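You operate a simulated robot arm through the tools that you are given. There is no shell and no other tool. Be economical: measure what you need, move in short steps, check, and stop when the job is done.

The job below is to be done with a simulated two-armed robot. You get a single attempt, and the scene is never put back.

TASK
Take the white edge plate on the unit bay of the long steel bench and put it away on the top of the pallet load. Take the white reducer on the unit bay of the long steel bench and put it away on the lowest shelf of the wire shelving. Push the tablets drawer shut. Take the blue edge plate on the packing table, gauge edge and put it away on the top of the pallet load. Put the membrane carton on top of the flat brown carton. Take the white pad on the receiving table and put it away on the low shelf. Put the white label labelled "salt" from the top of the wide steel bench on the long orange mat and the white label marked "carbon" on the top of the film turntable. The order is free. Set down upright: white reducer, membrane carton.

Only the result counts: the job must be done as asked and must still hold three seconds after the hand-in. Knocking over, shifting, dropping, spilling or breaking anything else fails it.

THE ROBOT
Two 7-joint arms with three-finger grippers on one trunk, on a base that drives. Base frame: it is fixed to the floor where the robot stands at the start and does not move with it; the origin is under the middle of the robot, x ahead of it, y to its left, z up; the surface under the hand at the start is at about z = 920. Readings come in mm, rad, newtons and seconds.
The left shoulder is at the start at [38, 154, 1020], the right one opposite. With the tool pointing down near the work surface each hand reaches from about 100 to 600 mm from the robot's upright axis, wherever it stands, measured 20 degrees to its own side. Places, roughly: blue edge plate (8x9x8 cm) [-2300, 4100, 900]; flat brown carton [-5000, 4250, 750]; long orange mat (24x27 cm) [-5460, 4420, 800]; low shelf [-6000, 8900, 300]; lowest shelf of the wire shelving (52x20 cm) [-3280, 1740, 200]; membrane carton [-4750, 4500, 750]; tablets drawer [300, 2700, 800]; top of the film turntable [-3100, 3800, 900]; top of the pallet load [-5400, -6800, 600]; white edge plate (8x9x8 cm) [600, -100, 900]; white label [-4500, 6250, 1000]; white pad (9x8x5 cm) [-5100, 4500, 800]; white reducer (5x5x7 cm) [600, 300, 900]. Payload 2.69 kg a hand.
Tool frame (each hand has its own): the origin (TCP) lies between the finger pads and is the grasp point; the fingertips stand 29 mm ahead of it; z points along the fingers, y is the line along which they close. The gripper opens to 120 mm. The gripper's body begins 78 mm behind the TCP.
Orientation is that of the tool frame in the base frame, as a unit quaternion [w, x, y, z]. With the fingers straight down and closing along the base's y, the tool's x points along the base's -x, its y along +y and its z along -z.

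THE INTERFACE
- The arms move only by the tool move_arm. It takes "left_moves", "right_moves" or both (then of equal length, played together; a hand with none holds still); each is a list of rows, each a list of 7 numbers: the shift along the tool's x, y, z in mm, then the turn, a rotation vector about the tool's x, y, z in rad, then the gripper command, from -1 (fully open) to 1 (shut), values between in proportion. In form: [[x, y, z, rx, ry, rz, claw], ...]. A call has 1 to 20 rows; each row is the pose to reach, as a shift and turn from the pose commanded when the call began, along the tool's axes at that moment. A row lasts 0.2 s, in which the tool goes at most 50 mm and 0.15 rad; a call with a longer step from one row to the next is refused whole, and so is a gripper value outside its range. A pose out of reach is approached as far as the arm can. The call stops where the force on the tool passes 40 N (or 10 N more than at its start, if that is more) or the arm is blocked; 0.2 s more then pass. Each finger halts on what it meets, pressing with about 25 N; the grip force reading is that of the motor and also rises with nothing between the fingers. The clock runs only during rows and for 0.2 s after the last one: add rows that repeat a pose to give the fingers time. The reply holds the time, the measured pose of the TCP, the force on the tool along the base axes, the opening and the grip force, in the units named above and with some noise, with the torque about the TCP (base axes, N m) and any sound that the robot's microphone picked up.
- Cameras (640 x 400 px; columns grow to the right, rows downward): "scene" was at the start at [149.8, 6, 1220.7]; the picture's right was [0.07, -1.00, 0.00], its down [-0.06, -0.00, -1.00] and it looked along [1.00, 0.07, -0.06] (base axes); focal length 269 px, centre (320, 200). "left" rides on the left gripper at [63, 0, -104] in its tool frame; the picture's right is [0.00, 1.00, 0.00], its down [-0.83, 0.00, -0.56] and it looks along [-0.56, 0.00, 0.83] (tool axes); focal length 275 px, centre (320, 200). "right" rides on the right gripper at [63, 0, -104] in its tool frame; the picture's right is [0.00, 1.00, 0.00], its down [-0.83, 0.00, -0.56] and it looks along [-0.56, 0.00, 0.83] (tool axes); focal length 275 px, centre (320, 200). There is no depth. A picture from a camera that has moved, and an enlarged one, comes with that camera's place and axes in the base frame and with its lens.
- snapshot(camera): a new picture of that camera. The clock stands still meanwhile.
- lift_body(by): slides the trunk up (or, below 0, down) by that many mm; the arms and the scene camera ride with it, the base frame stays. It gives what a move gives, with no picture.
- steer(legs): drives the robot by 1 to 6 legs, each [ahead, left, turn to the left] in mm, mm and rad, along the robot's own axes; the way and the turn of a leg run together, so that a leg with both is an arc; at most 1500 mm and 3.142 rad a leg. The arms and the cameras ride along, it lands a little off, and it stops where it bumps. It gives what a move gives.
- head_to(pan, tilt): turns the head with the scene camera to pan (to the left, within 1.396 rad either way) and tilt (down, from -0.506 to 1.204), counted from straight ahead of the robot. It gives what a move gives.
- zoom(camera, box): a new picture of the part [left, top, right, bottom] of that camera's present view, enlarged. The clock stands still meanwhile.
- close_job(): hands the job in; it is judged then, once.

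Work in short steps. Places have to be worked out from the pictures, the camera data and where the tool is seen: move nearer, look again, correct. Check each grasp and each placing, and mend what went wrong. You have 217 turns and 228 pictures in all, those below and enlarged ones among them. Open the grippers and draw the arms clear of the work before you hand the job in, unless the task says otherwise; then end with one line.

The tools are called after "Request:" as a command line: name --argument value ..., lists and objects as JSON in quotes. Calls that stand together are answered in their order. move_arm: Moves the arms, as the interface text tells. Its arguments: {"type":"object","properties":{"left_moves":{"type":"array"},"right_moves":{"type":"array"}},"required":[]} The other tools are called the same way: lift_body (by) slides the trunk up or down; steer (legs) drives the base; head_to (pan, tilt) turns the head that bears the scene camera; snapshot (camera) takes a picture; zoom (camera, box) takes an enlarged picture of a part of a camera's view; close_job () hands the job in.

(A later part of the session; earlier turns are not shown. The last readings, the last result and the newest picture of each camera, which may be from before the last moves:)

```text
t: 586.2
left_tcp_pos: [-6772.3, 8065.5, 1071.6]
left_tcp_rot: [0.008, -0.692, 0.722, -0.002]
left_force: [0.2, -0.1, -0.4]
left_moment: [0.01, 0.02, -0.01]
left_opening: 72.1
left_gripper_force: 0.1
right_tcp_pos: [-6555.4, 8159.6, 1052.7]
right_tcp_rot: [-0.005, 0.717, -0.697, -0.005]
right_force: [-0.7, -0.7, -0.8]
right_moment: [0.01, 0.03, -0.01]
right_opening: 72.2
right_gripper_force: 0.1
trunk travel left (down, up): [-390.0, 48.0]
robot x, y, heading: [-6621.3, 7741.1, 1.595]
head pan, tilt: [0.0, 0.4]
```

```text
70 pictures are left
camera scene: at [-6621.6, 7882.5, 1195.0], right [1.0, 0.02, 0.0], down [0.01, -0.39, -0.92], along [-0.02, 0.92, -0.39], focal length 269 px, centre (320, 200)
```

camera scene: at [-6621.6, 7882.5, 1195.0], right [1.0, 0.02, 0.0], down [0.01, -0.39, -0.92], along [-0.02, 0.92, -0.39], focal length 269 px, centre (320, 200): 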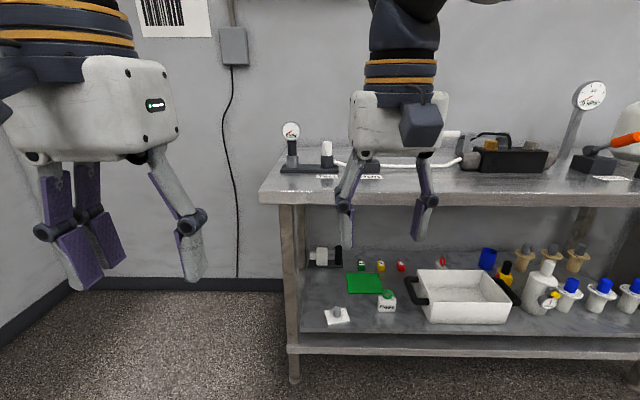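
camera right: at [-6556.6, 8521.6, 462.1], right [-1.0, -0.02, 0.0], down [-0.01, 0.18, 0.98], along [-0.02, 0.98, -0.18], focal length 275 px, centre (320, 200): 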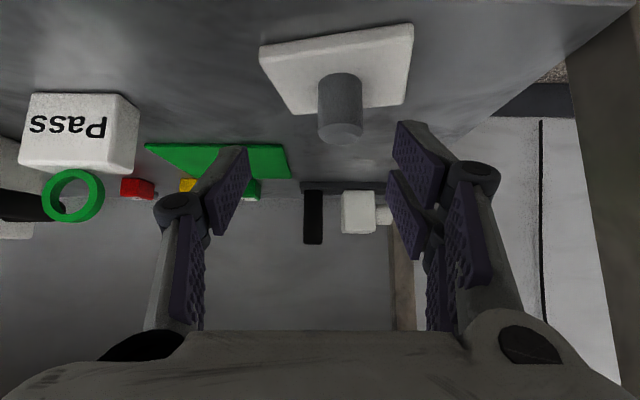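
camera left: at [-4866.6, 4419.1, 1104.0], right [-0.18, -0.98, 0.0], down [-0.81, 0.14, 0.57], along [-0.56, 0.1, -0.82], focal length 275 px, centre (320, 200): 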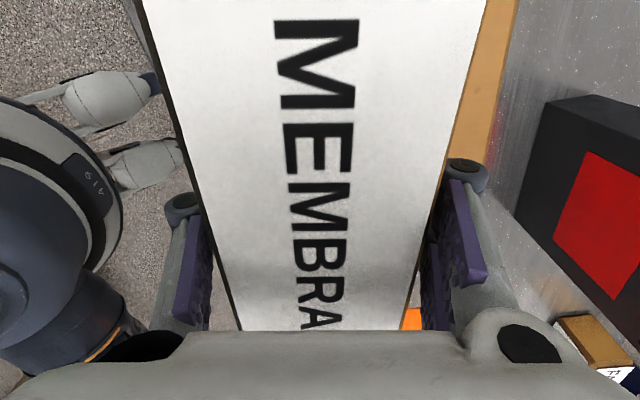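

I reverse along the way I came and slide east to x≈-4500 in front of the wide steel bench.

Request:
steer --legs '[[0, 0, -0.02], [-1400, 0, 0], [-1190, 0, 0], [0, -1400, 0], [0, -700, 0]]'

Request:
head_to --pan 0 --tilt 0.35

Request:
snapshot --camera "scene"

```text
t: 615.1
left_tcp_pos: [-4653.6, 5417.8, 1071.6]
left_tcp_rot: [0.008, -0.665, 0.746, -0.002]
left_force: [0.1, -0.3, -0.6]
left_moment: [-0.01, -0.01, 0.03]
left_opening: 72.1
left_gripper_force: 0.1
right_tcp_pos: [-4431.6, 5495.0, 1052.3]
right_tcp_rot: [0.003, -0.691, 0.723, 0.004]
right_force: [-0.5, -0.2, -0.1]
right_moment: [0.02, 0.02, 0.04]
right_opening: 72.0
right_gripper_force: 0.1
trunk travel left (down, up): [-390.0, 48.0]
robot x, y, heading: [-4527.4, 5079.4, 1.522]
head pan, tilt: [0.0, 0.4]
```

```text
t: 615.8
left_tcp_pos: [-4654.5, 5418.4, 1071.2]
left_tcp_rot: [0.008, -0.665, 0.747, -0.002]
left_force: [-0.1, 0.3, 0.1]
left_moment: [-0.01, 0.01, -0.01]
left_opening: 71.9
left_gripper_force: 0.1
right_tcp_pos: [-4432.0, 5496.1, 1052.7]
right_tcp_rot: [0.003, -0.691, 0.722, 0.005]
right_force: [-0.8, -0.5, 0.7]
right_moment: [0.02, 0.01, 0.03]
right_opening: 72.2
right_gripper_force: 0.1
trunk travel left (down, up): [-390.0, 48.0]
robot x, y, heading: [-4528.3, 5078.1, 1.517]
head pan, tilt: [0.0, 0.351]
```

```text
69 pictures are left
camera scene: at [-4516.3, 5223.8, 1199.6], right [1.0, -0.05, 0.0], down [-0.02, -0.34, -0.94], along [0.05, 0.94, -0.34], focal length 269 px, centre (320, 200)
```

scene: 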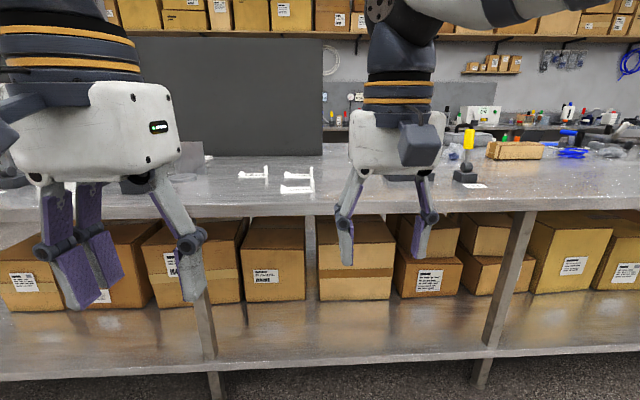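

Some small white labels are at image (250–300, 175–190). I zoom in on them.

Request:
zoom --camera "scene" --box '[220, 155, 340, 205]'

```text
5.33 times, centred on (280, 180) of scene
camera zoom: at [-4516.3, 5223.8, 1199.6], right [1.0, -0.05, 0.0], down [-0.02, -0.34, -0.94], along [0.05, 0.94, -0.34], focal length 1432 px, centre (533, 307)
```

zoom: 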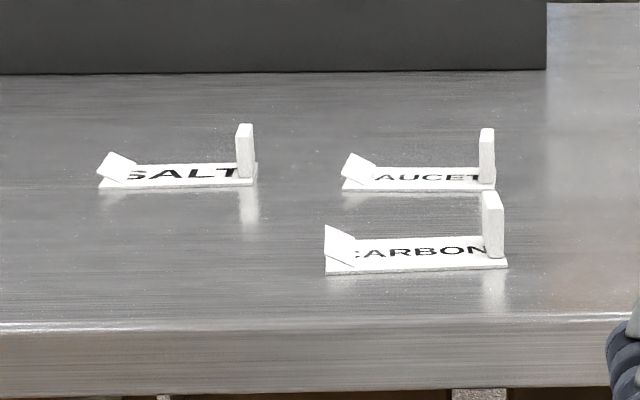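

SALT (tab ≈[-4678,6279]), FAUCET and CARBON (tab ≈[-4495,6090]) label strips, each with an upright tab. I move in to robot [-4570,5650].

Request:
steer --legs '[[0, 0, 0.052], [560, 40, 0]]'

Request:
snapshot --camera "right"

Request:
snapshot --camera "scene"

```text
t: 619.4
left_tcp_pos: [-4711.9, 5970.5, 1072.2]
left_tcp_rot: [0.008, -0.684, 0.729, -0.001]
left_force: [-0.3, 0.9, -0.1]
left_moment: [0.0, 0.0, -0.01]
left_opening: 72.2
left_gripper_force: 0.0
right_tcp_pos: [-4494.0, 6060.1, 1052.1]
right_tcp_rot: [-0.004, 0.71, -0.704, -0.004]
right_force: [0.7, -0.7, -0.8]
right_moment: [0.01, 0.01, 0.01]
right_opening: 72.0
right_gripper_force: 0.0
trunk travel left (down, up): [-390.0, 48.0]
robot x, y, heading: [-4568.8, 5642.2, 1.571]
head pan, tilt: [0.0, 0.351]
```

```text
67 pictures are left
camera right: at [-4492.8, 5994.9, 1156.6], right [-1.0, -0.01, 0.0], down [-0.01, 0.82, 0.57], along [-0.01, 0.56, -0.82], focal length 275 px, centre (320, 200)
```

right: 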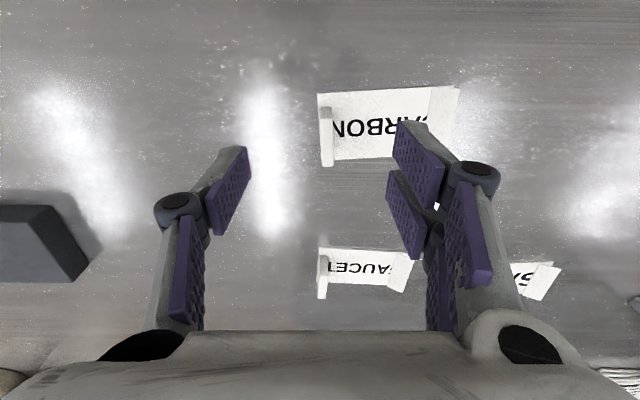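

```text
66 pictures are left
camera scene: at [-4564.0, 5784.2, 1199.5], right [1.0, 0.0, 0.0], down [0.0, -0.34, -0.94], along [0.0, 0.94, -0.34], focal length 269 px, centre (320, 200)
```

scene: 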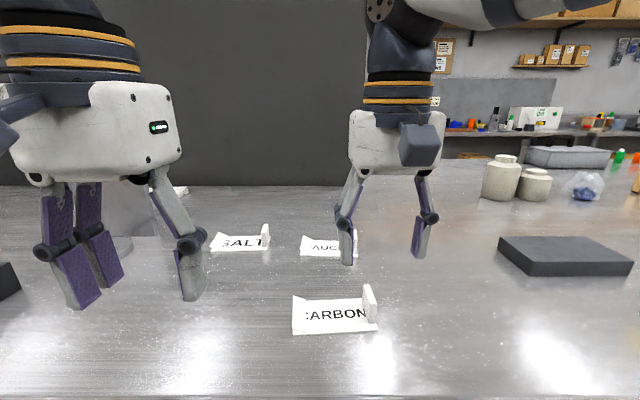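

I zoom on the CARBON label's tab.

Request:
zoom --camera "scene" --box '[280, 270, 400, 345]'

Request:
zoom --camera "right" --box '[290, 60, 470, 190]'

```text
5.33 times, centred on (340, 308) of scene
camera zoom: at [-4564.0, 5784.2, 1199.5], right [1.0, 0.0, 0.0], down [0.0, -0.34, -0.94], along [0.0, 0.94, -0.34], focal length 1432 px, centre (213, -373)
```

zoom: 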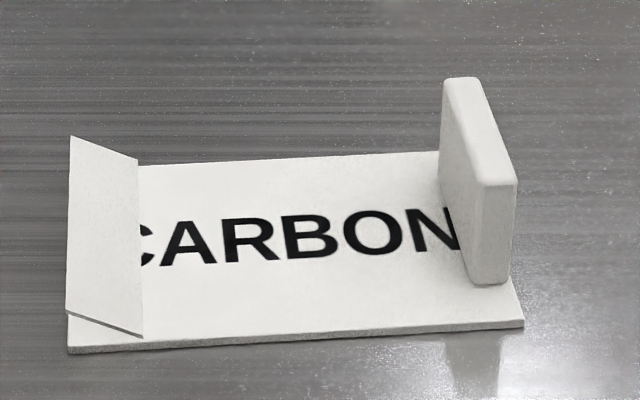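

```text
3.08 times, centred on (380, 125) of right
camera zoom: at [-4492.8, 5994.9, 1156.6], right [-1.0, -0.01, 0.0], down [-0.01, 0.82, 0.57], along [-0.01, 0.56, -0.82], focal length 847 px, centre (135, 431)
```

zoom: 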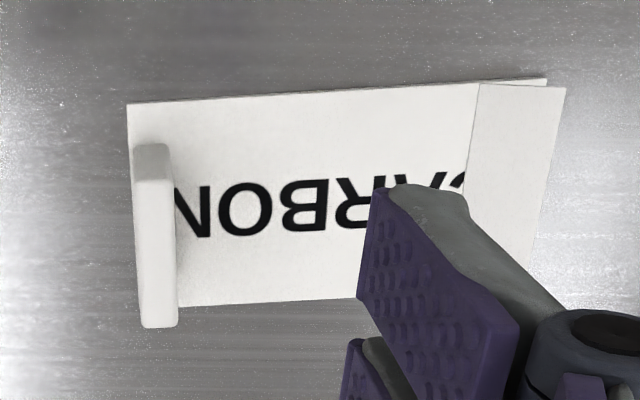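

CARBON tab: centre ≈[-4497,6083], z 924–956, ~10 mm thick. I bring the right hand over it with a ~40 mm opening, descend, and close.

Request:
move_arm --right_moves '[[-12, 1, 10, 0, 0, -0.04, 0.1], [-23, 3, 35, 0, 0, -0.07, 0.3], [-23, 3, 60, 0, 0, -0.07, 0.33], [-23, 3, 75, 0, 0, -0.07, 0.33]]'

Request:
snapshot --camera "right"

Request:
zoom --camera "scene" --box '[280, 230, 460, 345]'

```text
t: 620.4
left_tcp_pos: [-4712.1, 5969.7, 1071.3]
left_tcp_rot: [0.008, -0.685, 0.729, -0.002]
left_force: [0.2, 0.3, 0.2]
left_moment: [-0.01, -0.02, 0.0]
left_opening: 72.0
left_gripper_force: 0.1
right_tcp_pos: [-4495.7, 6082.7, 977.5]
right_tcp_rot: [-0.004, 0.734, -0.679, -0.004]
right_force: [0.8, 0.0, -0.2]
right_moment: [-0.02, -0.02, 0.03]
right_opening: 40.2
right_gripper_force: 0.1
trunk travel left (down, up): [-390.0, 48.0]
robot x, y, heading: [-4567.0, 5637.3, 1.576]
head pan, tilt: [0.0, 0.351]
```

```text
63 pictures are left
camera right: at [-4491.8, 6018.5, 1082.0], right [-1.0, -0.08, 0.0], down [-0.07, 0.82, 0.57], along [-0.05, 0.56, -0.82], focal length 275 px, centre (320, 200)
```

right: 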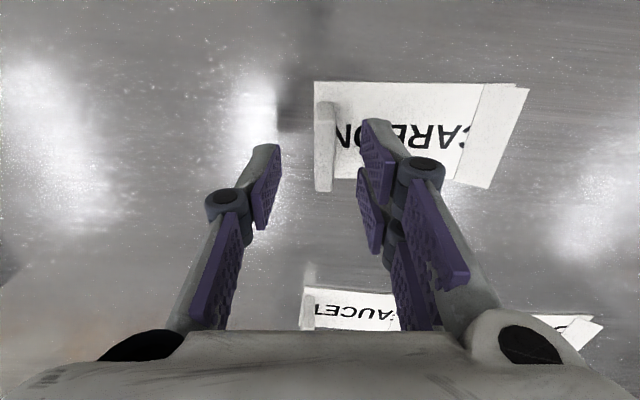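

```text
3.48 times, centred on (370, 288) of scene
camera zoom: at [-4564.0, 5784.0, 1199.6], right [1.0, 0.0, 0.0], down [0.0, -0.34, -0.94], along [0.0, 0.94, -0.34], focal length 934 px, centre (146, -104)
```

zoom: 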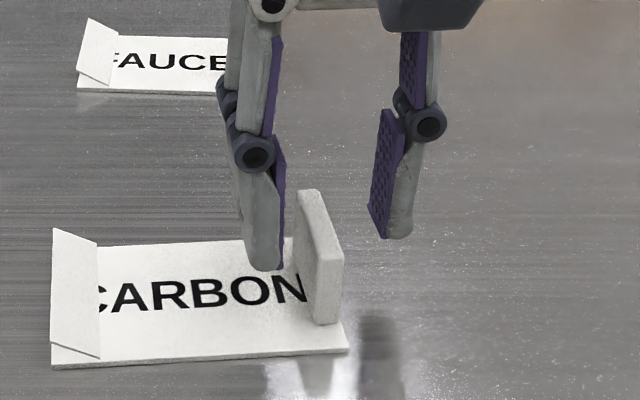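

Tab lies between the fingers. I shift 3 mm, descend 20 mm, close and lift slowly.

Request:
move_arm --right_moves '[[2, 3, 8, 0, 0, 0, 0.33], [3, 3, 19, 0, 0, 0, 0.33], [3, 3, 19, 0, 0, 0, 0.7], [3, 3, 19, 0, 0, 0, 1], [3, 3, 19, 0, 0, 0, 1], [3, 3, 16, 0, 0, 0, 1], [3, 3, 11, 0, 0, 0, 1], [3, 3, 5, 0, 0, 0, 1], [3, 3, -2, 0, 0, 0, 1]]'

Request:
snapshot --camera "right"

```text
t: 622.4
left_tcp_pos: [-4712.1, 5969.3, 1072.4]
left_tcp_rot: [0.008, -0.685, 0.729, -0.001]
left_force: [0.6, 0.4, -1.1]
left_moment: [0.0, 0.04, 0.01]
left_opening: 72.2
left_gripper_force: 0.1
right_tcp_pos: [-4498.1, 6080.2, 980.8]
right_tcp_rot: [-0.003, 0.734, -0.679, -0.004]
right_force: [-0.5, 0.3, -0.2]
right_moment: [0.02, 0.01, -0.01]
right_opening: 9.2
right_gripper_force: 24.5
trunk travel left (down, up): [-390.0, 48.0]
robot x, y, heading: [-4566.0, 5634.8, 1.57]
head pan, tilt: [0.0, 0.351]
```

```text
61 pictures are left
camera right: at [-4493.9, 6015.3, 1083.9], right [-1.0, -0.08, 0.0], down [-0.07, 0.82, 0.56], along [-0.05, 0.56, -0.83], focal length 275 px, centre (320, 200)
```

right: 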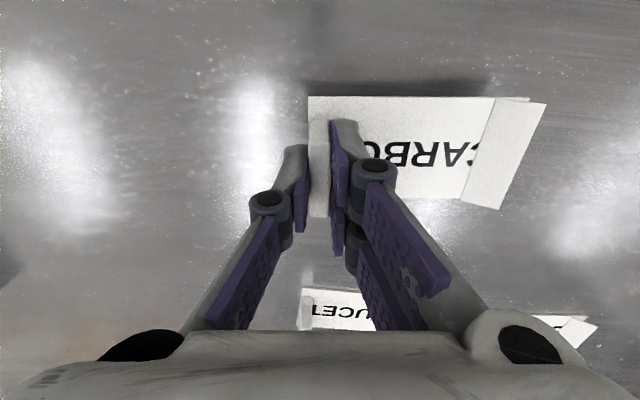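

CARBON label held. I lift it, drive 75 mm closer, and prepare the left hand (yaw alignment) for SALT.

Request:
move_arm --right_moves '[[5, 0, -12, 0, 0, 0, 1], [10, 0, -27, 0, 0, 0, 1], [20, 0, -43, 0, 0, 0, 1], [30, 0, -60, 0, 0, 0, 1], [45, 0, -75, 0, 0, 0, 1], [60, 0, -90, 0, 0, 0, 1]]' --left_moves '[[0, -6, 0, 0, 0, -0.03, 0.1], [0, -12, 0, 0, 0, -0.06, 0.3], [0, -18, 0, 0, 0, -0.09, 0.33], [0, -24, 0, 0, 0, -0.12, 0.33], [0, -30, 0, 0, 0, -0.13, 0.33], [0, -36, 0, 0, 0, -0.13, 0.33]]'

Request:
steer --legs '[[75, 0, 0]]'

Request:
move_arm --left_moves '[[-18, 0, 0, 0, -0.13, 0, 0.33], [-36, 0, 0, 0, -0.26, 0, 0.33], [-54, 0, 8, 0, -0.39, 0, 0.33], [-72, 0, 16, 0, -0.52, 0, 0.33], [-90, 0, 24, 0, -0.65, 0, 0.33], [-108, 0, 32, 0, -0.785, 0, 0.33], [-124, 0, 40, 0, -0.785, 0, 0.33], [-140, 0, 48, 0, -0.785, 0, 0.33]]'

Request:
snapshot --camera "left"

Request:
snapshot --camera "scene"

```text
t: 623.8
left_tcp_pos: [-4676.2, 5968.4, 1071.9]
left_tcp_rot: [-0.009, 0.731, -0.682, 0.003]
left_force: [0.0, -1.1, 0.8]
left_moment: [0.03, 0.01, 0.02]
left_opening: 40.2
left_gripper_force: 0.1
right_tcp_pos: [-4494.5, 6019.7, 1070.2]
right_tcp_rot: [-0.004, 0.734, -0.679, -0.004]
right_force: [-0.3, 0.8, -0.2]
right_moment: [0.01, 0.01, -0.03]
right_opening: 9.2
right_gripper_force: 25.2
trunk travel left (down, up): [-390.0, 48.0]
robot x, y, heading: [-4566.1, 5637.6, 1.573]
head pan, tilt: [0.0, 0.351]
```

```text
t: 624.8
left_tcp_pos: [-4674.9, 6042.4, 1070.7]
left_tcp_rot: [-0.008, 0.731, -0.683, 0.003]
left_force: [-0.2, -0.2, 0.0]
left_moment: [-0.05, -0.02, 0.01]
left_opening: 40.3
left_gripper_force: 0.1
right_tcp_pos: [-4494.9, 6096.9, 1070.8]
right_tcp_rot: [-0.004, 0.734, -0.679, -0.004]
right_force: [0.3, 0.8, -0.7]
right_moment: [-0.02, 0.0, 0.01]
right_opening: 9.1
right_gripper_force: 25.0
trunk travel left (down, up): [-390.0, 48.0]
robot x, y, heading: [-4566.1, 5711.4, 1.569]
head pan, tilt: [0.0, 0.351]
```

```text
t: 626.6
left_tcp_pos: [-4682.3, 6182.9, 1024.2]
left_tcp_rot: [-0.269, 0.676, -0.628, -0.277]
left_force: [-0.3, -0.1, -0.2]
left_moment: [0.0, 0.02, -0.01]
left_opening: 40.2
left_gripper_force: 0.1
right_tcp_pos: [-4493.2, 6094.5, 1069.5]
right_tcp_rot: [-0.004, 0.734, -0.679, -0.004]
right_force: [0.1, -1.0, 1.1]
right_moment: [-0.01, -0.01, 0.0]
right_opening: 9.0
right_gripper_force: 25.1
trunk travel left (down, up): [-390.0, 48.0]
robot x, y, heading: [-4566.0, 5710.8, 1.571]
head pan, tilt: [0.0, 0.351]
```

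```text
60 pictures are left
camera left: at [-4675.0, 6064.8, 1053.6], right [-1.0, -0.06, -0.01], down [-0.02, 0.19, 0.98], along [-0.06, 0.98, -0.19], focal length 275 px, centre (320, 200)
```

left: 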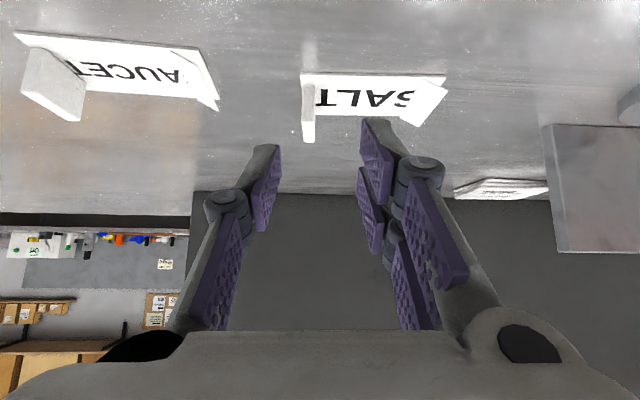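

```text
59 pictures are left
camera scene: at [-4564.0, 5858.6, 1199.5], right [1.0, 0.0, 0.0], down [0.0, -0.34, -0.94], along [0.0, 0.94, -0.34], focal length 269 px, centre (320, 200)
```

scene: 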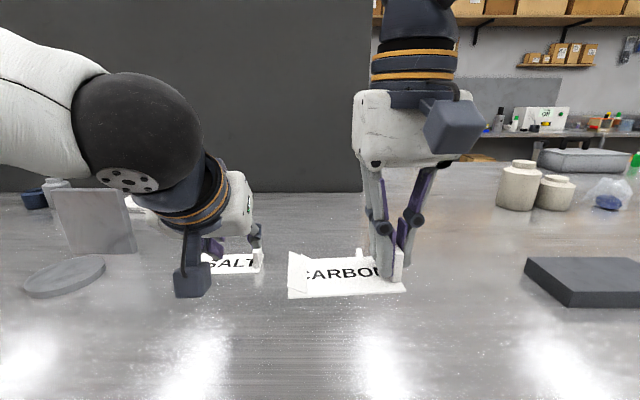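

SALT tab: near face y≈6263, x≈-4678. I advance along the tool axis onto it.

Request:
move_arm --left_moves '[[-3, -4, 30, 0, 0, 0, 0.33], [-6, -8, 60, 0, 0, 0, 0.33], [-9, -8, 85, 0, 0, 0, 0.33], [-10, -8, 102, 0, 0, 0, 0.33], [-10, -8, 109, 0, 0, 0, 0.33]]'

Request:
snapshot --camera "left"

```text
t: 627.8
left_tcp_pos: [-4681.6, 6267.3, 957.9]
left_tcp_rot: [-0.271, 0.675, -0.627, -0.279]
left_force: [0.4, -2.8, 13.0]
left_moment: [-0.1, 0.3, 0.15]
left_opening: 40.7
left_gripper_force: 0.2
right_tcp_pos: [-4494.1, 6093.3, 1070.4]
right_tcp_rot: [-0.004, 0.735, -0.679, -0.005]
right_force: [-0.2, 0.2, 0.4]
right_moment: [-0.03, 0.03, 0.0]
right_opening: 8.8
right_gripper_force: 25.4
trunk travel left (down, up): [-390.0, 48.0]
robot x, y, heading: [-4565.9, 5715.3, 1.57]
head pan, tilt: [0.0, 0.351]
```

```text
58 pictures are left
camera left: at [-4673.5, 6149.1, 986.3], right [-1.0, -0.07, -0.01], down [-0.02, 0.18, 0.98], along [-0.06, 0.98, -0.18], focal length 275 px, centre (320, 200)
```

left: 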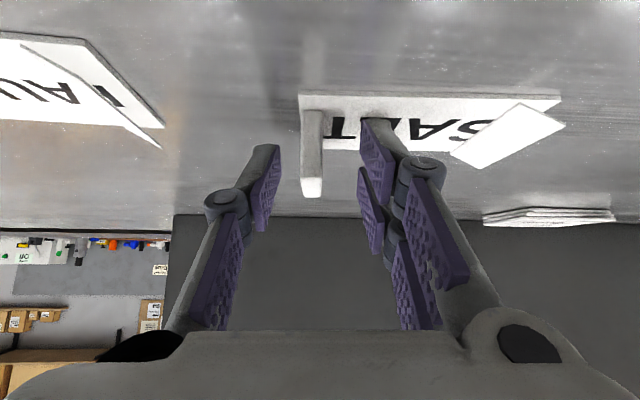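

A fingertip presses the strip lightly; I raise 4 mm, close, then lift slowly.

Request:
move_arm --left_moves '[[-5, 0, -5, 0, 0, 0, 0.33], [-5, 0, -5, 0, 0, 0, 0.7], [-5, 0, -5, 0, 0, 0, 1], [-5, 0, -5, 0, 0, 0, 1], [-8, 0, -8, 0, 0, 0, 1], [-12, 0, -12, 0, 0, 0, 1], [-16, 0, -16, 0, 0, 0, 1], [-20, 0, -20, 0, 0, 0, 1]]'

Request:
snapshot --camera "left"

```text
t: 629.6
left_tcp_pos: [-4683.3, 6267.5, 984.2]
left_tcp_rot: [-0.269, 0.676, -0.628, -0.277]
left_force: [-0.8, -0.2, 0.7]
left_moment: [0.01, -0.02, 0.01]
left_opening: 9.2
left_gripper_force: 25.1
right_tcp_pos: [-4494.3, 6094.9, 1069.8]
right_tcp_rot: [-0.004, 0.734, -0.679, -0.004]
right_force: [-0.6, -0.1, 0.0]
right_moment: [0.01, -0.01, 0.02]
right_opening: 9.1
right_gripper_force: 25.6
trunk travel left (down, up): [-390.0, 48.0]
robot x, y, heading: [-4562.4, 5711.7, 1.566]
head pan, tilt: [0.0, 0.351]
```

```text
57 pictures are left
camera left: at [-4674.6, 6149.6, 1013.8], right [-1.0, -0.07, -0.01], down [-0.02, 0.19, 0.98], along [-0.06, 0.98, -0.19], focal length 275 px, centre (320, 200)
```

left: 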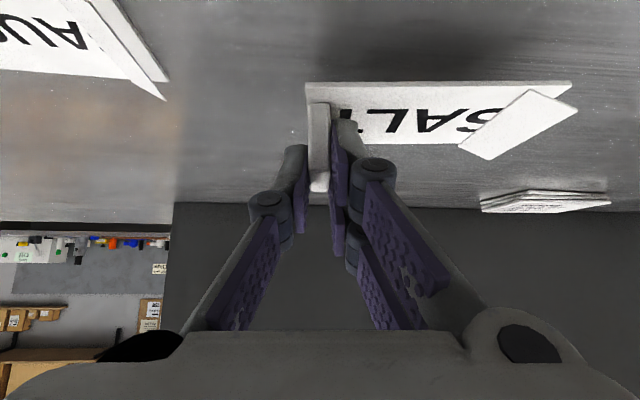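

SALT label held. I raise and retract it, then back off and turn to the receiving table (HOLD mat).

Request:
move_arm --left_moves '[[-12, 0, -12, 0, 0, 0, 1], [-25, 0, -25, 0, 0, 0, 1], [-38, 0, -38, 0, 0, 0, 1], [-51, 0, -51, 0, 0, 0, 1], [-64, 0, -64, 0, 0, 0, 1], [-50, 0, -78, 0, 0, 0, 1], [-36, 0, -92, 0, 0, 0, 1], [-22, 0, -106, 0, 0, 0, 1], [-8, 0, -120, 0, 0, 0, 1], [6, 0, -134, 0, 0, 0, 1], [20, 0, -148, 0, 0, 0, 1]]'

Request:
steer --legs '[[-500, 0, 0], [0, 780, 0], [0, 0, 1.57], [0, 0, 1.57]]'

Request:
head_to --pan 0 --tilt 0.5

Request:
snapshot --camera "scene"

```text
t: 632.0
left_tcp_pos: [-4674.7, 6146.3, 1073.7]
left_tcp_rot: [-0.27, 0.676, -0.628, -0.277]
left_force: [0.9, -0.7, -0.4]
left_moment: [-0.01, 0.0, -0.01]
left_opening: 8.9
left_gripper_force: 24.7
right_tcp_pos: [-4494.2, 6095.5, 1070.5]
right_tcp_rot: [-0.004, 0.734, -0.679, -0.004]
right_force: [0.6, 0.4, 0.4]
right_moment: [0.0, -0.02, 0.02]
right_opening: 9.4
right_gripper_force: 25.2
trunk travel left (down, up): [-390.0, 48.0]
robot x, y, heading: [-4563.1, 5707.5, 1.57]
head pan, tilt: [0.0, 0.351]
```

```text
t: 648.8
left_tcp_pos: [-5255.4, 4781.9, 1072.4]
left_tcp_rot: [0.278, 0.625, 0.679, -0.267]
left_force: [0.2, 0.0, -1.5]
left_moment: [0.0, 0.03, 0.0]
left_opening: 8.9
left_gripper_force: 25.3
right_tcp_pos: [-5436.8, 4831.3, 1070.3]
right_tcp_rot: [0.005, 0.676, 0.737, -0.004]
right_force: [-0.2, 0.5, -0.6]
right_moment: [0.0, -0.01, -0.02]
right_opening: 9.1
right_gripper_force: 24.8
trunk travel left (down, up): [-390.0, 48.0]
robot x, y, heading: [-5367.1, 5213.7, -1.565]
head pan, tilt: [0.0, 0.351]
```

```text
t: 649.5
left_tcp_pos: [-5256.8, 4780.1, 1073.2]
left_tcp_rot: [0.279, 0.625, 0.679, -0.267]
left_force: [0.1, 0.6, -0.3]
left_moment: [-0.03, 0.02, -0.03]
left_opening: 8.9
left_gripper_force: 25.5
right_tcp_pos: [-5436.5, 4831.5, 1069.4]
right_tcp_rot: [0.005, 0.676, 0.737, -0.004]
right_force: [-0.5, -0.5, 0.1]
right_moment: [0.02, 0.01, 0.03]
right_opening: 9.1
right_gripper_force: 24.9
trunk travel left (down, up): [-390.0, 48.0]
robot x, y, heading: [-5367.1, 5214.7, -1.565]
head pan, tilt: [0.0, 0.499]
```

```text
56 pictures are left
camera scene: at [-5365.2, 5069.3, 1185.9], right [-1.0, -0.01, 0.0], down [0.0, 0.48, -0.88], along [0.01, -0.88, -0.48], focal length 269 px, centre (320, 200)
```

scene: 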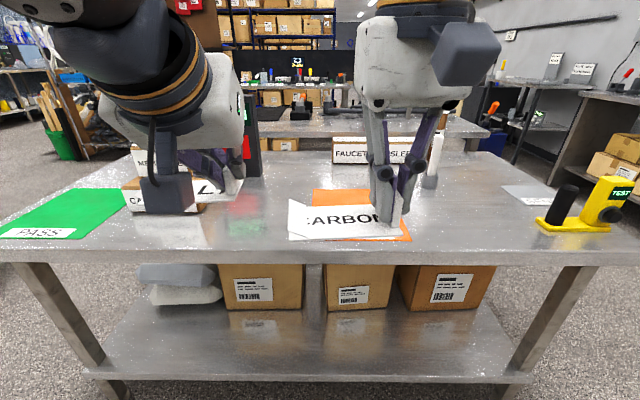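

The mat spans x −5585…−5340, y 4286…4561. I move the right hand outward/up, lower the trunk 120 mm, and drive to bring SALT over the mat (strip extends to the robot's left of the tab).

Request:
move_arm --right_moves '[[0, -20, -10, 0, 0, 0, 1], [0, -40, -20, 0, 0, 0, 1], [0, -60, -30, 0, 0, 0, 1], [0, -80, -40, 0, 0, 0, 1], [0, -100, -50, 0, 0, 0, 1]]'

Request:
lift_body --by -120

Request:
steer --legs '[[150, -258, 0], [160, 0, 0]]'

Request:
snapshot --camera "scene"

Request:
snapshot --camera "left"

```text
t: 650.7
left_tcp_pos: [-5257.2, 4781.6, 1073.2]
left_tcp_rot: [0.28, 0.624, 0.679, -0.267]
left_force: [-0.6, -0.3, -0.3]
left_moment: [0.0, -0.01, 0.0]
left_opening: 8.9
left_gripper_force: 25.3
right_tcp_pos: [-5537.2, 4822.6, 1118.9]
right_tcp_rot: [0.004, 0.677, 0.736, -0.003]
right_force: [-0.4, -0.4, -0.8]
right_moment: [-0.04, 0.0, 0.02]
right_opening: 9.0
right_gripper_force: 25.3
trunk travel left (down, up): [-390.0, 48.0]
robot x, y, heading: [-5368.0, 5211.1, -1.562]
head pan, tilt: [0.0, 0.499]
```

```text
t: 652.2
left_tcp_pos: [-5256.2, 4780.5, 953.8]
left_tcp_rot: [0.279, 0.623, 0.68, -0.267]
left_force: [-0.4, -0.4, -0.1]
left_moment: [-0.01, 0.01, 0.01]
left_opening: 8.9
left_gripper_force: 24.5
right_tcp_pos: [-5536.3, 4822.1, 998.9]
right_tcp_rot: [0.006, 0.675, 0.737, -0.003]
right_force: [0.4, 1.0, -1.3]
right_moment: [-0.04, -0.01, 0.02]
right_opening: 9.0
right_gripper_force: 24.9
trunk travel left (down, up): [-270.0, 168.0]
robot x, y, heading: [-5367.9, 5216.4, -1.564]
head pan, tilt: [0.0, 0.499]
```

```text
t: 655.9
left_tcp_pos: [-5514.7, 4468.5, 952.6]
left_tcp_rot: [0.278, 0.625, 0.678, -0.267]
left_force: [-0.5, -1.1, 0.7]
left_moment: [0.02, 0.03, -0.04]
left_opening: 8.9
left_gripper_force: 25.4
right_tcp_pos: [-5794.0, 4510.8, 998.3]
right_tcp_rot: [0.005, 0.677, 0.736, -0.004]
right_force: [0.6, -0.5, -0.6]
right_moment: [0.0, 0.03, -0.03]
right_opening: 8.7
right_gripper_force: 24.7
trunk travel left (down, up): [-270.0, 168.0]
robot x, y, heading: [-5624.2, 4903.6, -1.565]
head pan, tilt: [0.0, 0.499]
```

```text
55 pictures are left
camera scene: at [-5622.1, 4710.2, 1053.9], right [-1.0, -0.01, 0.0], down [0.0, 0.48, -0.88], along [0.01, -0.88, -0.48], focal length 269 px, centre (320, 200)
```

scene: 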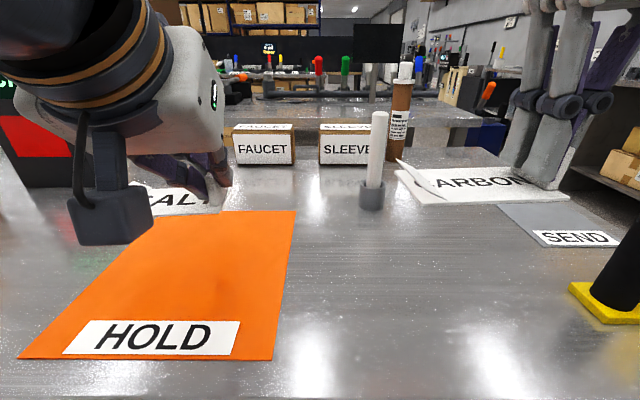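

```text
54 pictures are left
camera left: at [-5521.7, 4586.8, 982.3], right [1.0, 0.07, -0.01], down [0.02, -0.19, 0.98], along [0.07, -0.98, -0.19], focal length 275 px, centre (320, 200)
```

left: 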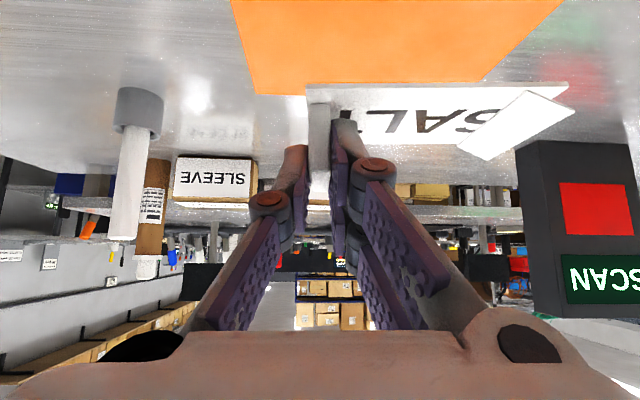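

The strip is over the mat. I move 30 mm ahead and lower to ~8 mm above it.

Request:
move_arm --left_moves '[[-7, 0, 7, 0, 0, 0, 1], [-14, 0, 14, 0, 0, 0, 1], [-21, 0, 21, 0, 0, 0, 1], [-9, 0, 33, 0, 0, 0, 1], [4, 0, 46, 0, 0, 0, 1], [17, 0, 59, 0, 0, 0, 1], [30, 0, 72, 0, 0, 0, 1], [40, 0, 82, 0, 0, 0, 1], [46, 0, 88, 0, 0, 0, 1]]'

Request:
snapshot --camera "left"

Request:
snapshot --camera "scene"

```text
t: 657.9
left_tcp_pos: [-5513.9, 4438.7, 858.6]
left_tcp_rot: [0.278, 0.626, 0.678, -0.267]
left_force: [-0.3, 0.4, -0.5]
left_moment: [0.0, 0.04, -0.01]
left_opening: 9.2
left_gripper_force: 25.4
right_tcp_pos: [-5794.9, 4511.7, 998.4]
right_tcp_rot: [0.005, 0.676, 0.737, -0.003]
right_force: [-0.1, -0.4, -0.2]
right_moment: [0.0, -0.05, 0.01]
right_opening: 8.9
right_gripper_force: 25.2
trunk travel left (down, up): [-270.0, 168.0]
robot x, y, heading: [-5626.5, 4901.2, -1.563]
head pan, tilt: [0.0, 0.499]
```

```text
53 pictures are left
camera left: at [-5520.6, 4556.0, 888.2], right [1.0, 0.07, -0.01], down [0.03, -0.19, 0.98], along [0.07, -0.98, -0.19], focal length 275 px, centre (320, 200)
```

left: 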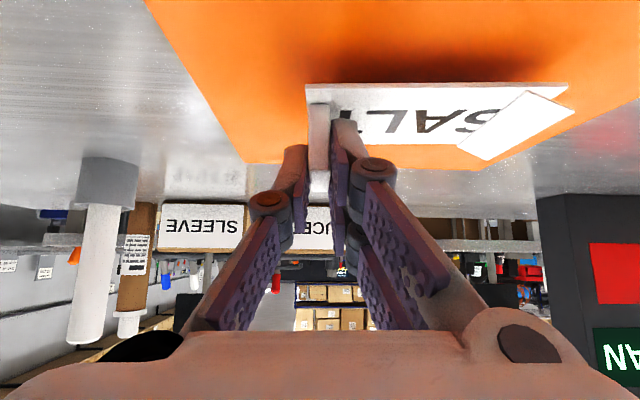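

```text
52 pictures are left
camera scene: at [-5622.1, 4710.7, 1054.0], right [-1.0, -0.01, 0.0], down [0.0, 0.48, -0.88], along [0.01, -0.88, -0.48], focal length 269 px, centre (320, 200)
```

scene: 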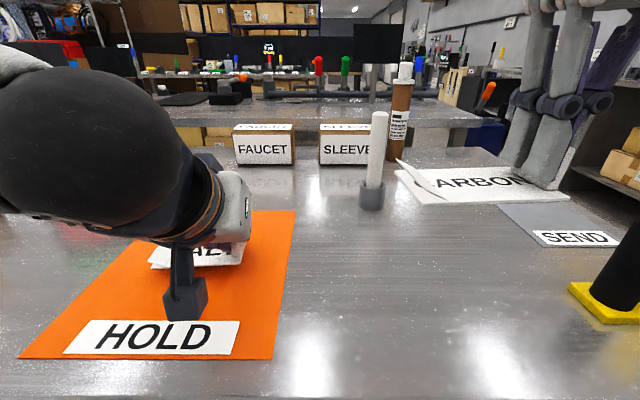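

Good. I lower in small rows until contact.

Request:
move_arm --left_moves '[[2, 0, 2, 0, 0, 0, 1], [4, 0, 4, 0, 0, 0, 1], [6, 0, 6, 0, 0, 0, 1], [8, 0, 8, 0, 0, 0, 1], [10, 0, 10, 0, 0, 0, 1]]'

```text
t: 659.0
left_tcp_pos: [-5513.2, 4438.0, 843.9]
left_tcp_rot: [0.278, 0.625, 0.679, -0.267]
left_force: [-0.3, 0.1, -0.8]
left_moment: [0.05, 0.03, 0.02]
left_opening: 9.0
left_gripper_force: 25.1
right_tcp_pos: [-5794.8, 4512.4, 999.5]
right_tcp_rot: [0.005, 0.676, 0.737, -0.004]
right_force: [0.7, 0.5, 0.2]
right_moment: [0.03, 0.01, -0.01]
right_opening: 8.8
right_gripper_force: 24.2
trunk travel left (down, up): [-270.0, 168.0]
robot x, y, heading: [-5627.4, 4901.1, -1.561]
head pan, tilt: [0.0, 0.499]
```

Not yet in contact; I continue lowering.

Request:
move_arm --left_moves '[[1.5, 0, 1.5, 0, 0, 0, 1], [3, 0, 3, 0, 0, 0, 1], [4.5, 0, 4.5, 0, 0, 0, 1], [6, 0, 6, 0, 0, 0, 1], [7.5, 0, 7.5, 0, 0, 0, 1]]'

Request:
snapshot --camera "left"

```text
t: 660.2
left_tcp_pos: [-5514.3, 4438.7, 836.2]
left_tcp_rot: [0.28, 0.624, 0.677, -0.27]
left_force: [1.2, -2.1, 30.1]
left_moment: [-0.45, -0.43, -0.11]
left_opening: 8.9
left_gripper_force: 25.0
right_tcp_pos: [-5795.2, 4513.8, 1000.5]
right_tcp_rot: [0.005, 0.676, 0.736, -0.004]
right_force: [-0.4, -0.1, 0.0]
right_moment: [0.01, 0.03, 0.02]
right_opening: 8.9
right_gripper_force: 25.2
trunk travel left (down, up): [-270.0, 168.0]
robot x, y, heading: [-5623.1, 4904.0, -1.56]
head pan, tilt: [0.0, 0.499]
```

```text
51 pictures are left
camera left: at [-5521.4, 4556.8, 865.0], right [1.0, 0.07, -0.01], down [0.03, -0.18, 0.98], along [0.07, -0.98, -0.18], focal length 275 px, centre (320, 200)
```

left: 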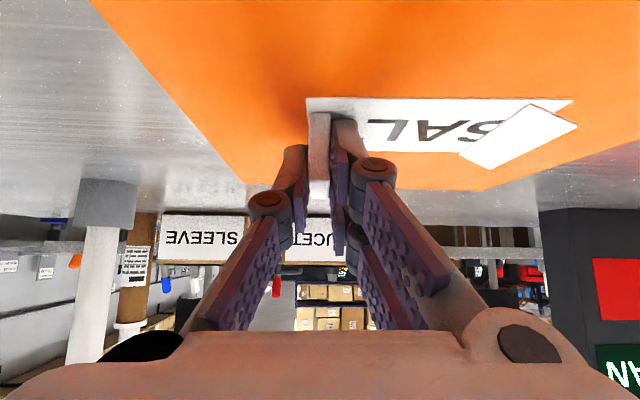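

In contact on the mat. I ease off, open slightly and withdraw along the tool axis.

Request:
move_arm --left_moves '[[-2, 0, -2, 0, 0, 0, 1], [-2, 0, -2, 0, 0, 0, 0.7], [-2, 0, -2, 0, 0, 0, 0.4], [-2, 0, -2, 0, 0, 0, 0.4], [-2, 0, -15, 0, 0, 0, 0.4], [-2, 0, -40, 0, 0, 0, 0.4], [-2, 0, -75, 0, 0, 0, 0.4], [-10, 0, -115, 0, 0, 0, 0.4], [-40, 0, -150, 0, 0, 0, 0.4]]'

Request:
snapshot --camera "left"

```text
t: 662.2
left_tcp_pos: [-5513.0, 4518.0, 965.5]
left_tcp_rot: [0.277, 0.625, 0.681, -0.263]
left_force: [-0.2, 1.0, 0.1]
left_moment: [-0.02, 0.0, 0.0]
left_opening: 36.2
left_gripper_force: 0.1
right_tcp_pos: [-5793.6, 4511.5, 998.5]
right_tcp_rot: [0.005, 0.677, 0.736, -0.004]
right_force: [0.0, -0.5, 0.2]
right_moment: [0.0, 0.0, 0.02]
right_opening: 8.9
right_gripper_force: 25.6
trunk travel left (down, up): [-270.0, 168.0]
robot x, y, heading: [-5623.9, 4899.8, -1.568]
head pan, tilt: [0.0, 0.499]
```

```text
50 pictures are left
camera left: at [-5521.0, 4637.2, 995.6], right [1.0, 0.08, -0.01], down [0.02, -0.19, 0.98], along [0.07, -0.98, -0.2], focal length 275 px, centre (320, 200)
```

left: 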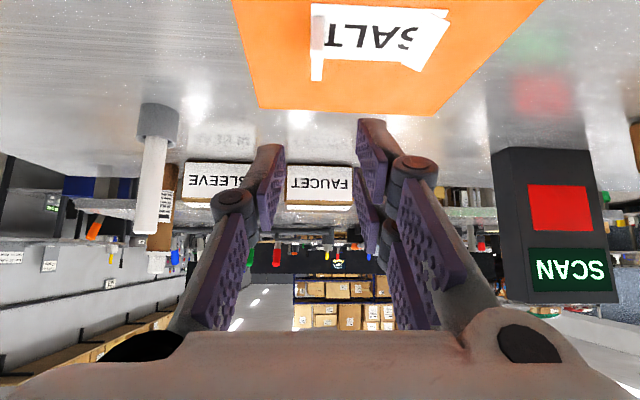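

SALT is properly on the mat. I back off, raise the trunk, and drive east to x≈-3900 to look south at the gap beside the packing table.

Request:
steer --legs '[[-320, 0, 0]]'

Request:
lift_body --by 120

Request:
steer --legs '[[0, 0, 1.57], [1400, 0, 0], [300, 0, 0], [0, 0, -1.57]]'

Request:
head_to --pan 0.15 --tilt 0.35

Request:
snapshot --camera "scene"

```text
t: 664.4
left_tcp_pos: [-5514.7, 4840.2, 965.4]
left_tcp_rot: [0.279, 0.623, 0.682, -0.264]
left_force: [-0.3, -0.4, -0.5]
left_moment: [0.0, -0.01, 0.0]
left_opening: 35.9
left_gripper_force: 0.0
right_tcp_pos: [-5794.7, 4832.0, 998.6]
right_tcp_rot: [0.005, 0.675, 0.738, -0.004]
right_force: [-1.1, -0.1, 1.5]
right_moment: [-0.03, 0.03, 0.0]
right_opening: 8.7
right_gripper_force: 25.4
trunk travel left (down, up): [-270.0, 168.0]
robot x, y, heading: [-5629.7, 5221.2, -1.561]
head pan, tilt: [0.0, 0.499]
```

```text
t: 665.9
left_tcp_pos: [-5515.1, 4838.0, 1084.2]
left_tcp_rot: [0.278, 0.623, 0.682, -0.263]
left_force: [1.3, 0.0, -0.2]
left_moment: [0.02, 0.0, -0.02]
left_opening: 36.0
left_gripper_force: 0.1
right_tcp_pos: [-5796.0, 4830.7, 1118.0]
right_tcp_rot: [0.005, 0.675, 0.738, -0.002]
right_force: [0.7, -0.4, -0.6]
right_moment: [0.07, 0.01, -0.03]
right_opening: 9.0
right_gripper_force: 25.0
trunk travel left (down, up): [-390.0, 48.0]
robot x, y, heading: [-5628.5, 5222.3, -1.559]
head pan, tilt: [0.0, 0.499]
```

```text
t: 682.2
left_tcp_pos: [-3806.6, 4906.0, 1085.2]
left_tcp_rot: [0.282, 0.613, 0.691, -0.26]
left_force: [0.3, -0.3, 0.8]
left_moment: [0.01, 0.02, 0.02]
left_opening: 35.9
left_gripper_force: 0.1
right_tcp_pos: [-4087.5, 4888.5, 1119.0]
right_tcp_rot: [0.005, 0.664, 0.747, -0.004]
right_force: [0.3, 0.0, -0.7]
right_moment: [-0.02, 0.01, 0.01]
right_opening: 8.8
right_gripper_force: 25.1
trunk travel left (down, up): [-390.0, 48.0]
robot x, y, heading: [-3933.5, 5281.2, -1.535]
head pan, tilt: [0.0, 0.499]
```

```text
t: 682.9
left_tcp_pos: [-3807.0, 4905.1, 1084.0]
left_tcp_rot: [0.281, 0.613, 0.69, -0.261]
left_force: [-0.2, 0.7, -0.1]
left_moment: [0.03, 0.03, -0.01]
left_opening: 35.8
left_gripper_force: 0.1
right_tcp_pos: [-4088.0, 4889.1, 1119.1]
right_tcp_rot: [0.005, 0.664, 0.748, -0.004]
right_force: [-0.1, 0.8, 0.0]
right_moment: [-0.01, 0.02, -0.01]
right_opening: 9.1
right_gripper_force: 24.8
trunk travel left (down, up): [-390.0, 48.0]
robot x, y, heading: [-3928.0, 5283.0, -1.532]
head pan, tilt: [0.15, 0.351]
```

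```text
49 pictures are left
camera scene: at [-3909.9, 5140.1, 1199.5], right [-0.98, -0.19, 0.0], down [-0.06, 0.34, -0.94], along [0.18, -0.92, -0.34], focal length 269 px, centre (320, 200)
```

scene: 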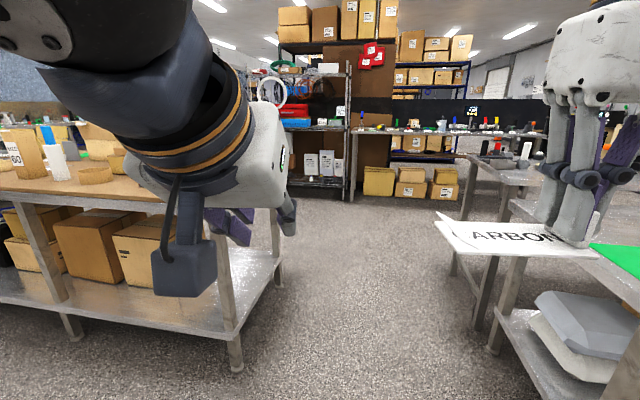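

The gap between the tables (x −4500…−3330) is open. I face east and slide south to y≈3800, abreast of the turntable.

Request:
steer --legs '[[0, 0, 1.535], [0, -1400, 0]]'

Request:
head_to --pan 0 --tilt 0.45

Request:
snapshot --camera "scene"

```text
t: 697.6
left_tcp_pos: [-3499.5, 4018.5, 1085.0]
left_tcp_rot: [0.383, -0.059, 0.921, 0.016]
left_force: [0.0, -0.2, -0.5]
left_moment: [0.01, -0.02, -0.02]
left_opening: 36.1
left_gripper_force: 0.0
right_tcp_pos: [-3481.8, 3737.8, 1118.2]
right_tcp_rot: [0.006, -0.063, 0.998, 0.001]
right_force: [0.0, 0.6, -0.9]
right_moment: [0.0, 0.01, -0.04]
right_opening: 8.9
right_gripper_force: 25.2
trunk travel left (down, up): [-390.0, 48.0]
robot x, y, heading: [-3875.1, 3889.6, 0.05]
head pan, tilt: [0.15, 0.351]
```

```text
t: 698.3
left_tcp_pos: [-3499.0, 4018.4, 1084.5]
left_tcp_rot: [0.383, -0.059, 0.922, 0.017]
left_force: [0.0, -0.2, 0.1]
left_moment: [0.0, 0.0, -0.02]
left_opening: 35.8
left_gripper_force: 0.1
right_tcp_pos: [-3480.8, 3737.3, 1118.9]
right_tcp_rot: [0.007, -0.063, 0.998, 0.001]
right_force: [0.3, 0.1, 0.8]
right_moment: [0.0, 0.02, 0.04]
right_opening: 9.0
right_gripper_force: 25.1
trunk travel left (down, up): [-390.0, 48.0]
robot x, y, heading: [-3877.6, 3889.7, 0.053]
head pan, tilt: [0.0, 0.45]
```

```text
48 pictures are left
camera scene: at [-3731.1, 3896.5, 1190.4], right [0.05, -1.0, 0.0], down [-0.43, -0.02, -0.9], along [0.9, 0.04, -0.43], focal length 269 px, centre (320, 200)
```

scene: 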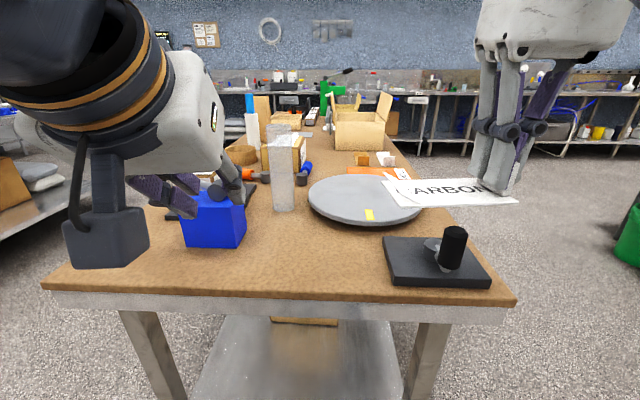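

Turntable centre ≈[-3128,3812], radius ~142, top ≈905; table edge x≈-3402. I retract the left hand a bit and drive 215 mm ahead.

Request:
move_arm --left_moves '[[0, 0, -25, 0, 0, 0, 0.4], [0, 0, -50, 0, 0, 0, 0.4], [10, 0, -80, 0, 0, 0, 0.4], [20, 0, -105, 0, 0, 0, 0.4]]'

Request:
steer --legs '[[215, 0, 0]]'

Request:
snapshot --camera "right"

Request:
snapshot --camera "scene"

```text
t: 699.3
left_tcp_pos: [-3582.6, 4013.3, 1153.3]
left_tcp_rot: [0.372, -0.087, 0.924, -0.001]
left_force: [-0.6, -0.4, 0.4]
left_moment: [-0.01, -0.01, 0.01]
left_opening: 35.9
left_gripper_force: 0.1
right_tcp_pos: [-3480.4, 3737.4, 1118.2]
right_tcp_rot: [0.006, -0.064, 0.998, 0.002]
right_force: [0.1, 0.6, -0.4]
right_moment: [0.0, -0.01, -0.01]
right_opening: 9.0
right_gripper_force: 25.0
trunk travel left (down, up): [-390.0, 48.0]
robot x, y, heading: [-3877.0, 3891.5, 0.049]
head pan, tilt: [0.0, 0.45]
```

```text
t: 701.0
left_tcp_pos: [-3370.8, 4024.5, 1152.9]
left_tcp_rot: [0.373, -0.085, 0.924, 0.001]
left_force: [0.1, 0.4, -0.6]
left_moment: [0.02, 0.03, -0.02]
left_opening: 35.9
left_gripper_force: 0.0
right_tcp_pos: [-3268.6, 3747.4, 1117.9]
right_tcp_rot: [0.005, -0.063, 0.998, 0.001]
right_force: [0.9, -0.3, -0.5]
right_moment: [0.0, 0.04, 0.01]
right_opening: 9.0
right_gripper_force: 24.6
trunk travel left (down, up): [-390.0, 48.0]
robot x, y, heading: [-3668.4, 3901.0, 0.052]
head pan, tilt: [0.0, 0.45]
```

```text
47 pictures are left
camera right: at [-3333.0, 3738.4, 1222.3], right [-0.13, 0.99, 0.0], down [0.82, 0.11, 0.57], along [0.56, 0.08, -0.82], focal length 275 px, centre (320, 200)
```

right: 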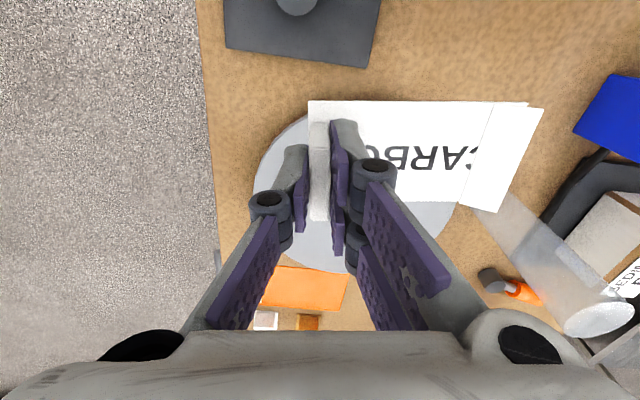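

```text
46 pictures are left
camera scene: at [-3523.5, 3909.7, 1238.3], right [0.08, -1.0, 0.0], down [0.07, 0.01, -1.0], along [0.99, 0.08, 0.07], focal length 269 px, centre (320, 200)
```

scene: 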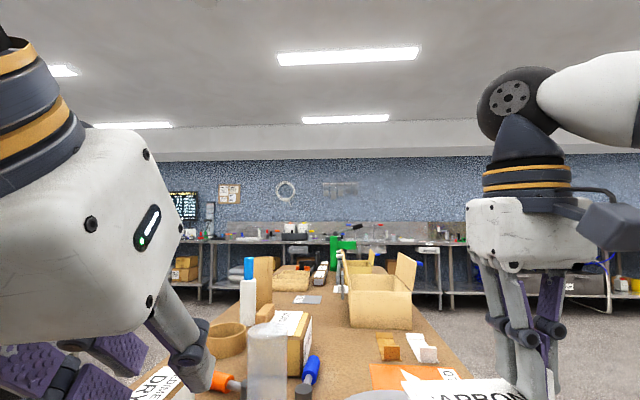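

The retracted left hand pushed the head up; I move it forward and outward again, then look.

Request:
move_arm --left_moves '[[-12, 15, 12, 0, 0, 0, 0.4], [-25, 30, 25, 0, 0, 0, 0.4], [-37, 45, 37, 0, 0, 0, 0.4], [-50, 60, 50, 0, 0, 0, 0.4]]'

Request:
head_to --pan -0.2 --tilt 0.55

Request:
snapshot --camera "scene"

```text
t: 702.0
left_tcp_pos: [-3307.8, 4096.1, 1145.1]
left_tcp_rot: [0.373, -0.084, 0.924, 0.001]
left_force: [0.3, 0.5, 0.2]
left_moment: [-0.03, 0.04, 0.03]
left_opening: 36.1
left_gripper_force: 0.1
right_tcp_pos: [-3269.5, 3749.3, 1118.8]
right_tcp_rot: [0.005, -0.064, 0.998, 0.0]
right_force: [0.1, 0.1, -0.6]
right_moment: [-0.02, 0.0, -0.04]
right_opening: 9.0
right_gripper_force: 24.9
trunk travel left (down, up): [-390.0, 48.0]
robot x, y, heading: [-3668.0, 3900.0, 0.046]
head pan, tilt: [0.0, 0.45]
```

```text
t: 702.7
left_tcp_pos: [-3309.6, 4094.6, 1144.7]
left_tcp_rot: [0.373, -0.083, 0.924, 0.0]
left_force: [0.4, 0.1, 1.1]
left_moment: [-0.05, 0.01, -0.02]
left_opening: 35.7
left_gripper_force: 0.1
right_tcp_pos: [-3269.1, 3748.5, 1119.0]
right_tcp_rot: [0.006, -0.063, 0.998, 0.002]
right_force: [-0.4, -0.9, -0.3]
right_moment: [0.02, -0.01, 0.0]
right_opening: 9.1
right_gripper_force: 25.2
trunk travel left (down, up): [-390.0, 48.0]
robot x, y, heading: [-3666.6, 3900.7, 0.048]
head pan, tilt: [-0.201, 0.55]
```

```text
45 pictures are left
camera scene: at [-3523.0, 3889.0, 1181.4], right [-0.15, -0.99, 0.0], down [-0.52, 0.08, -0.85], along [0.84, -0.13, -0.52], focal length 269 px, centre (320, 200)
```

scene: 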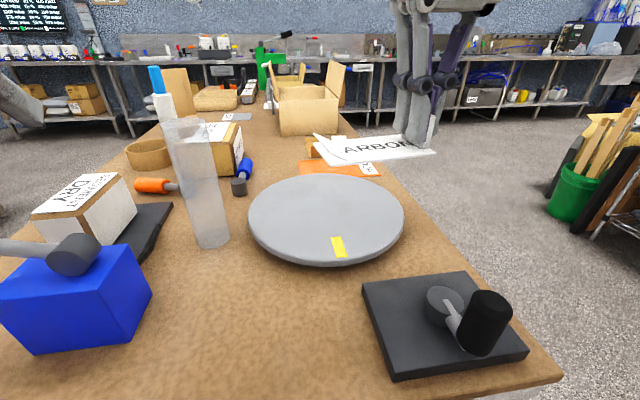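

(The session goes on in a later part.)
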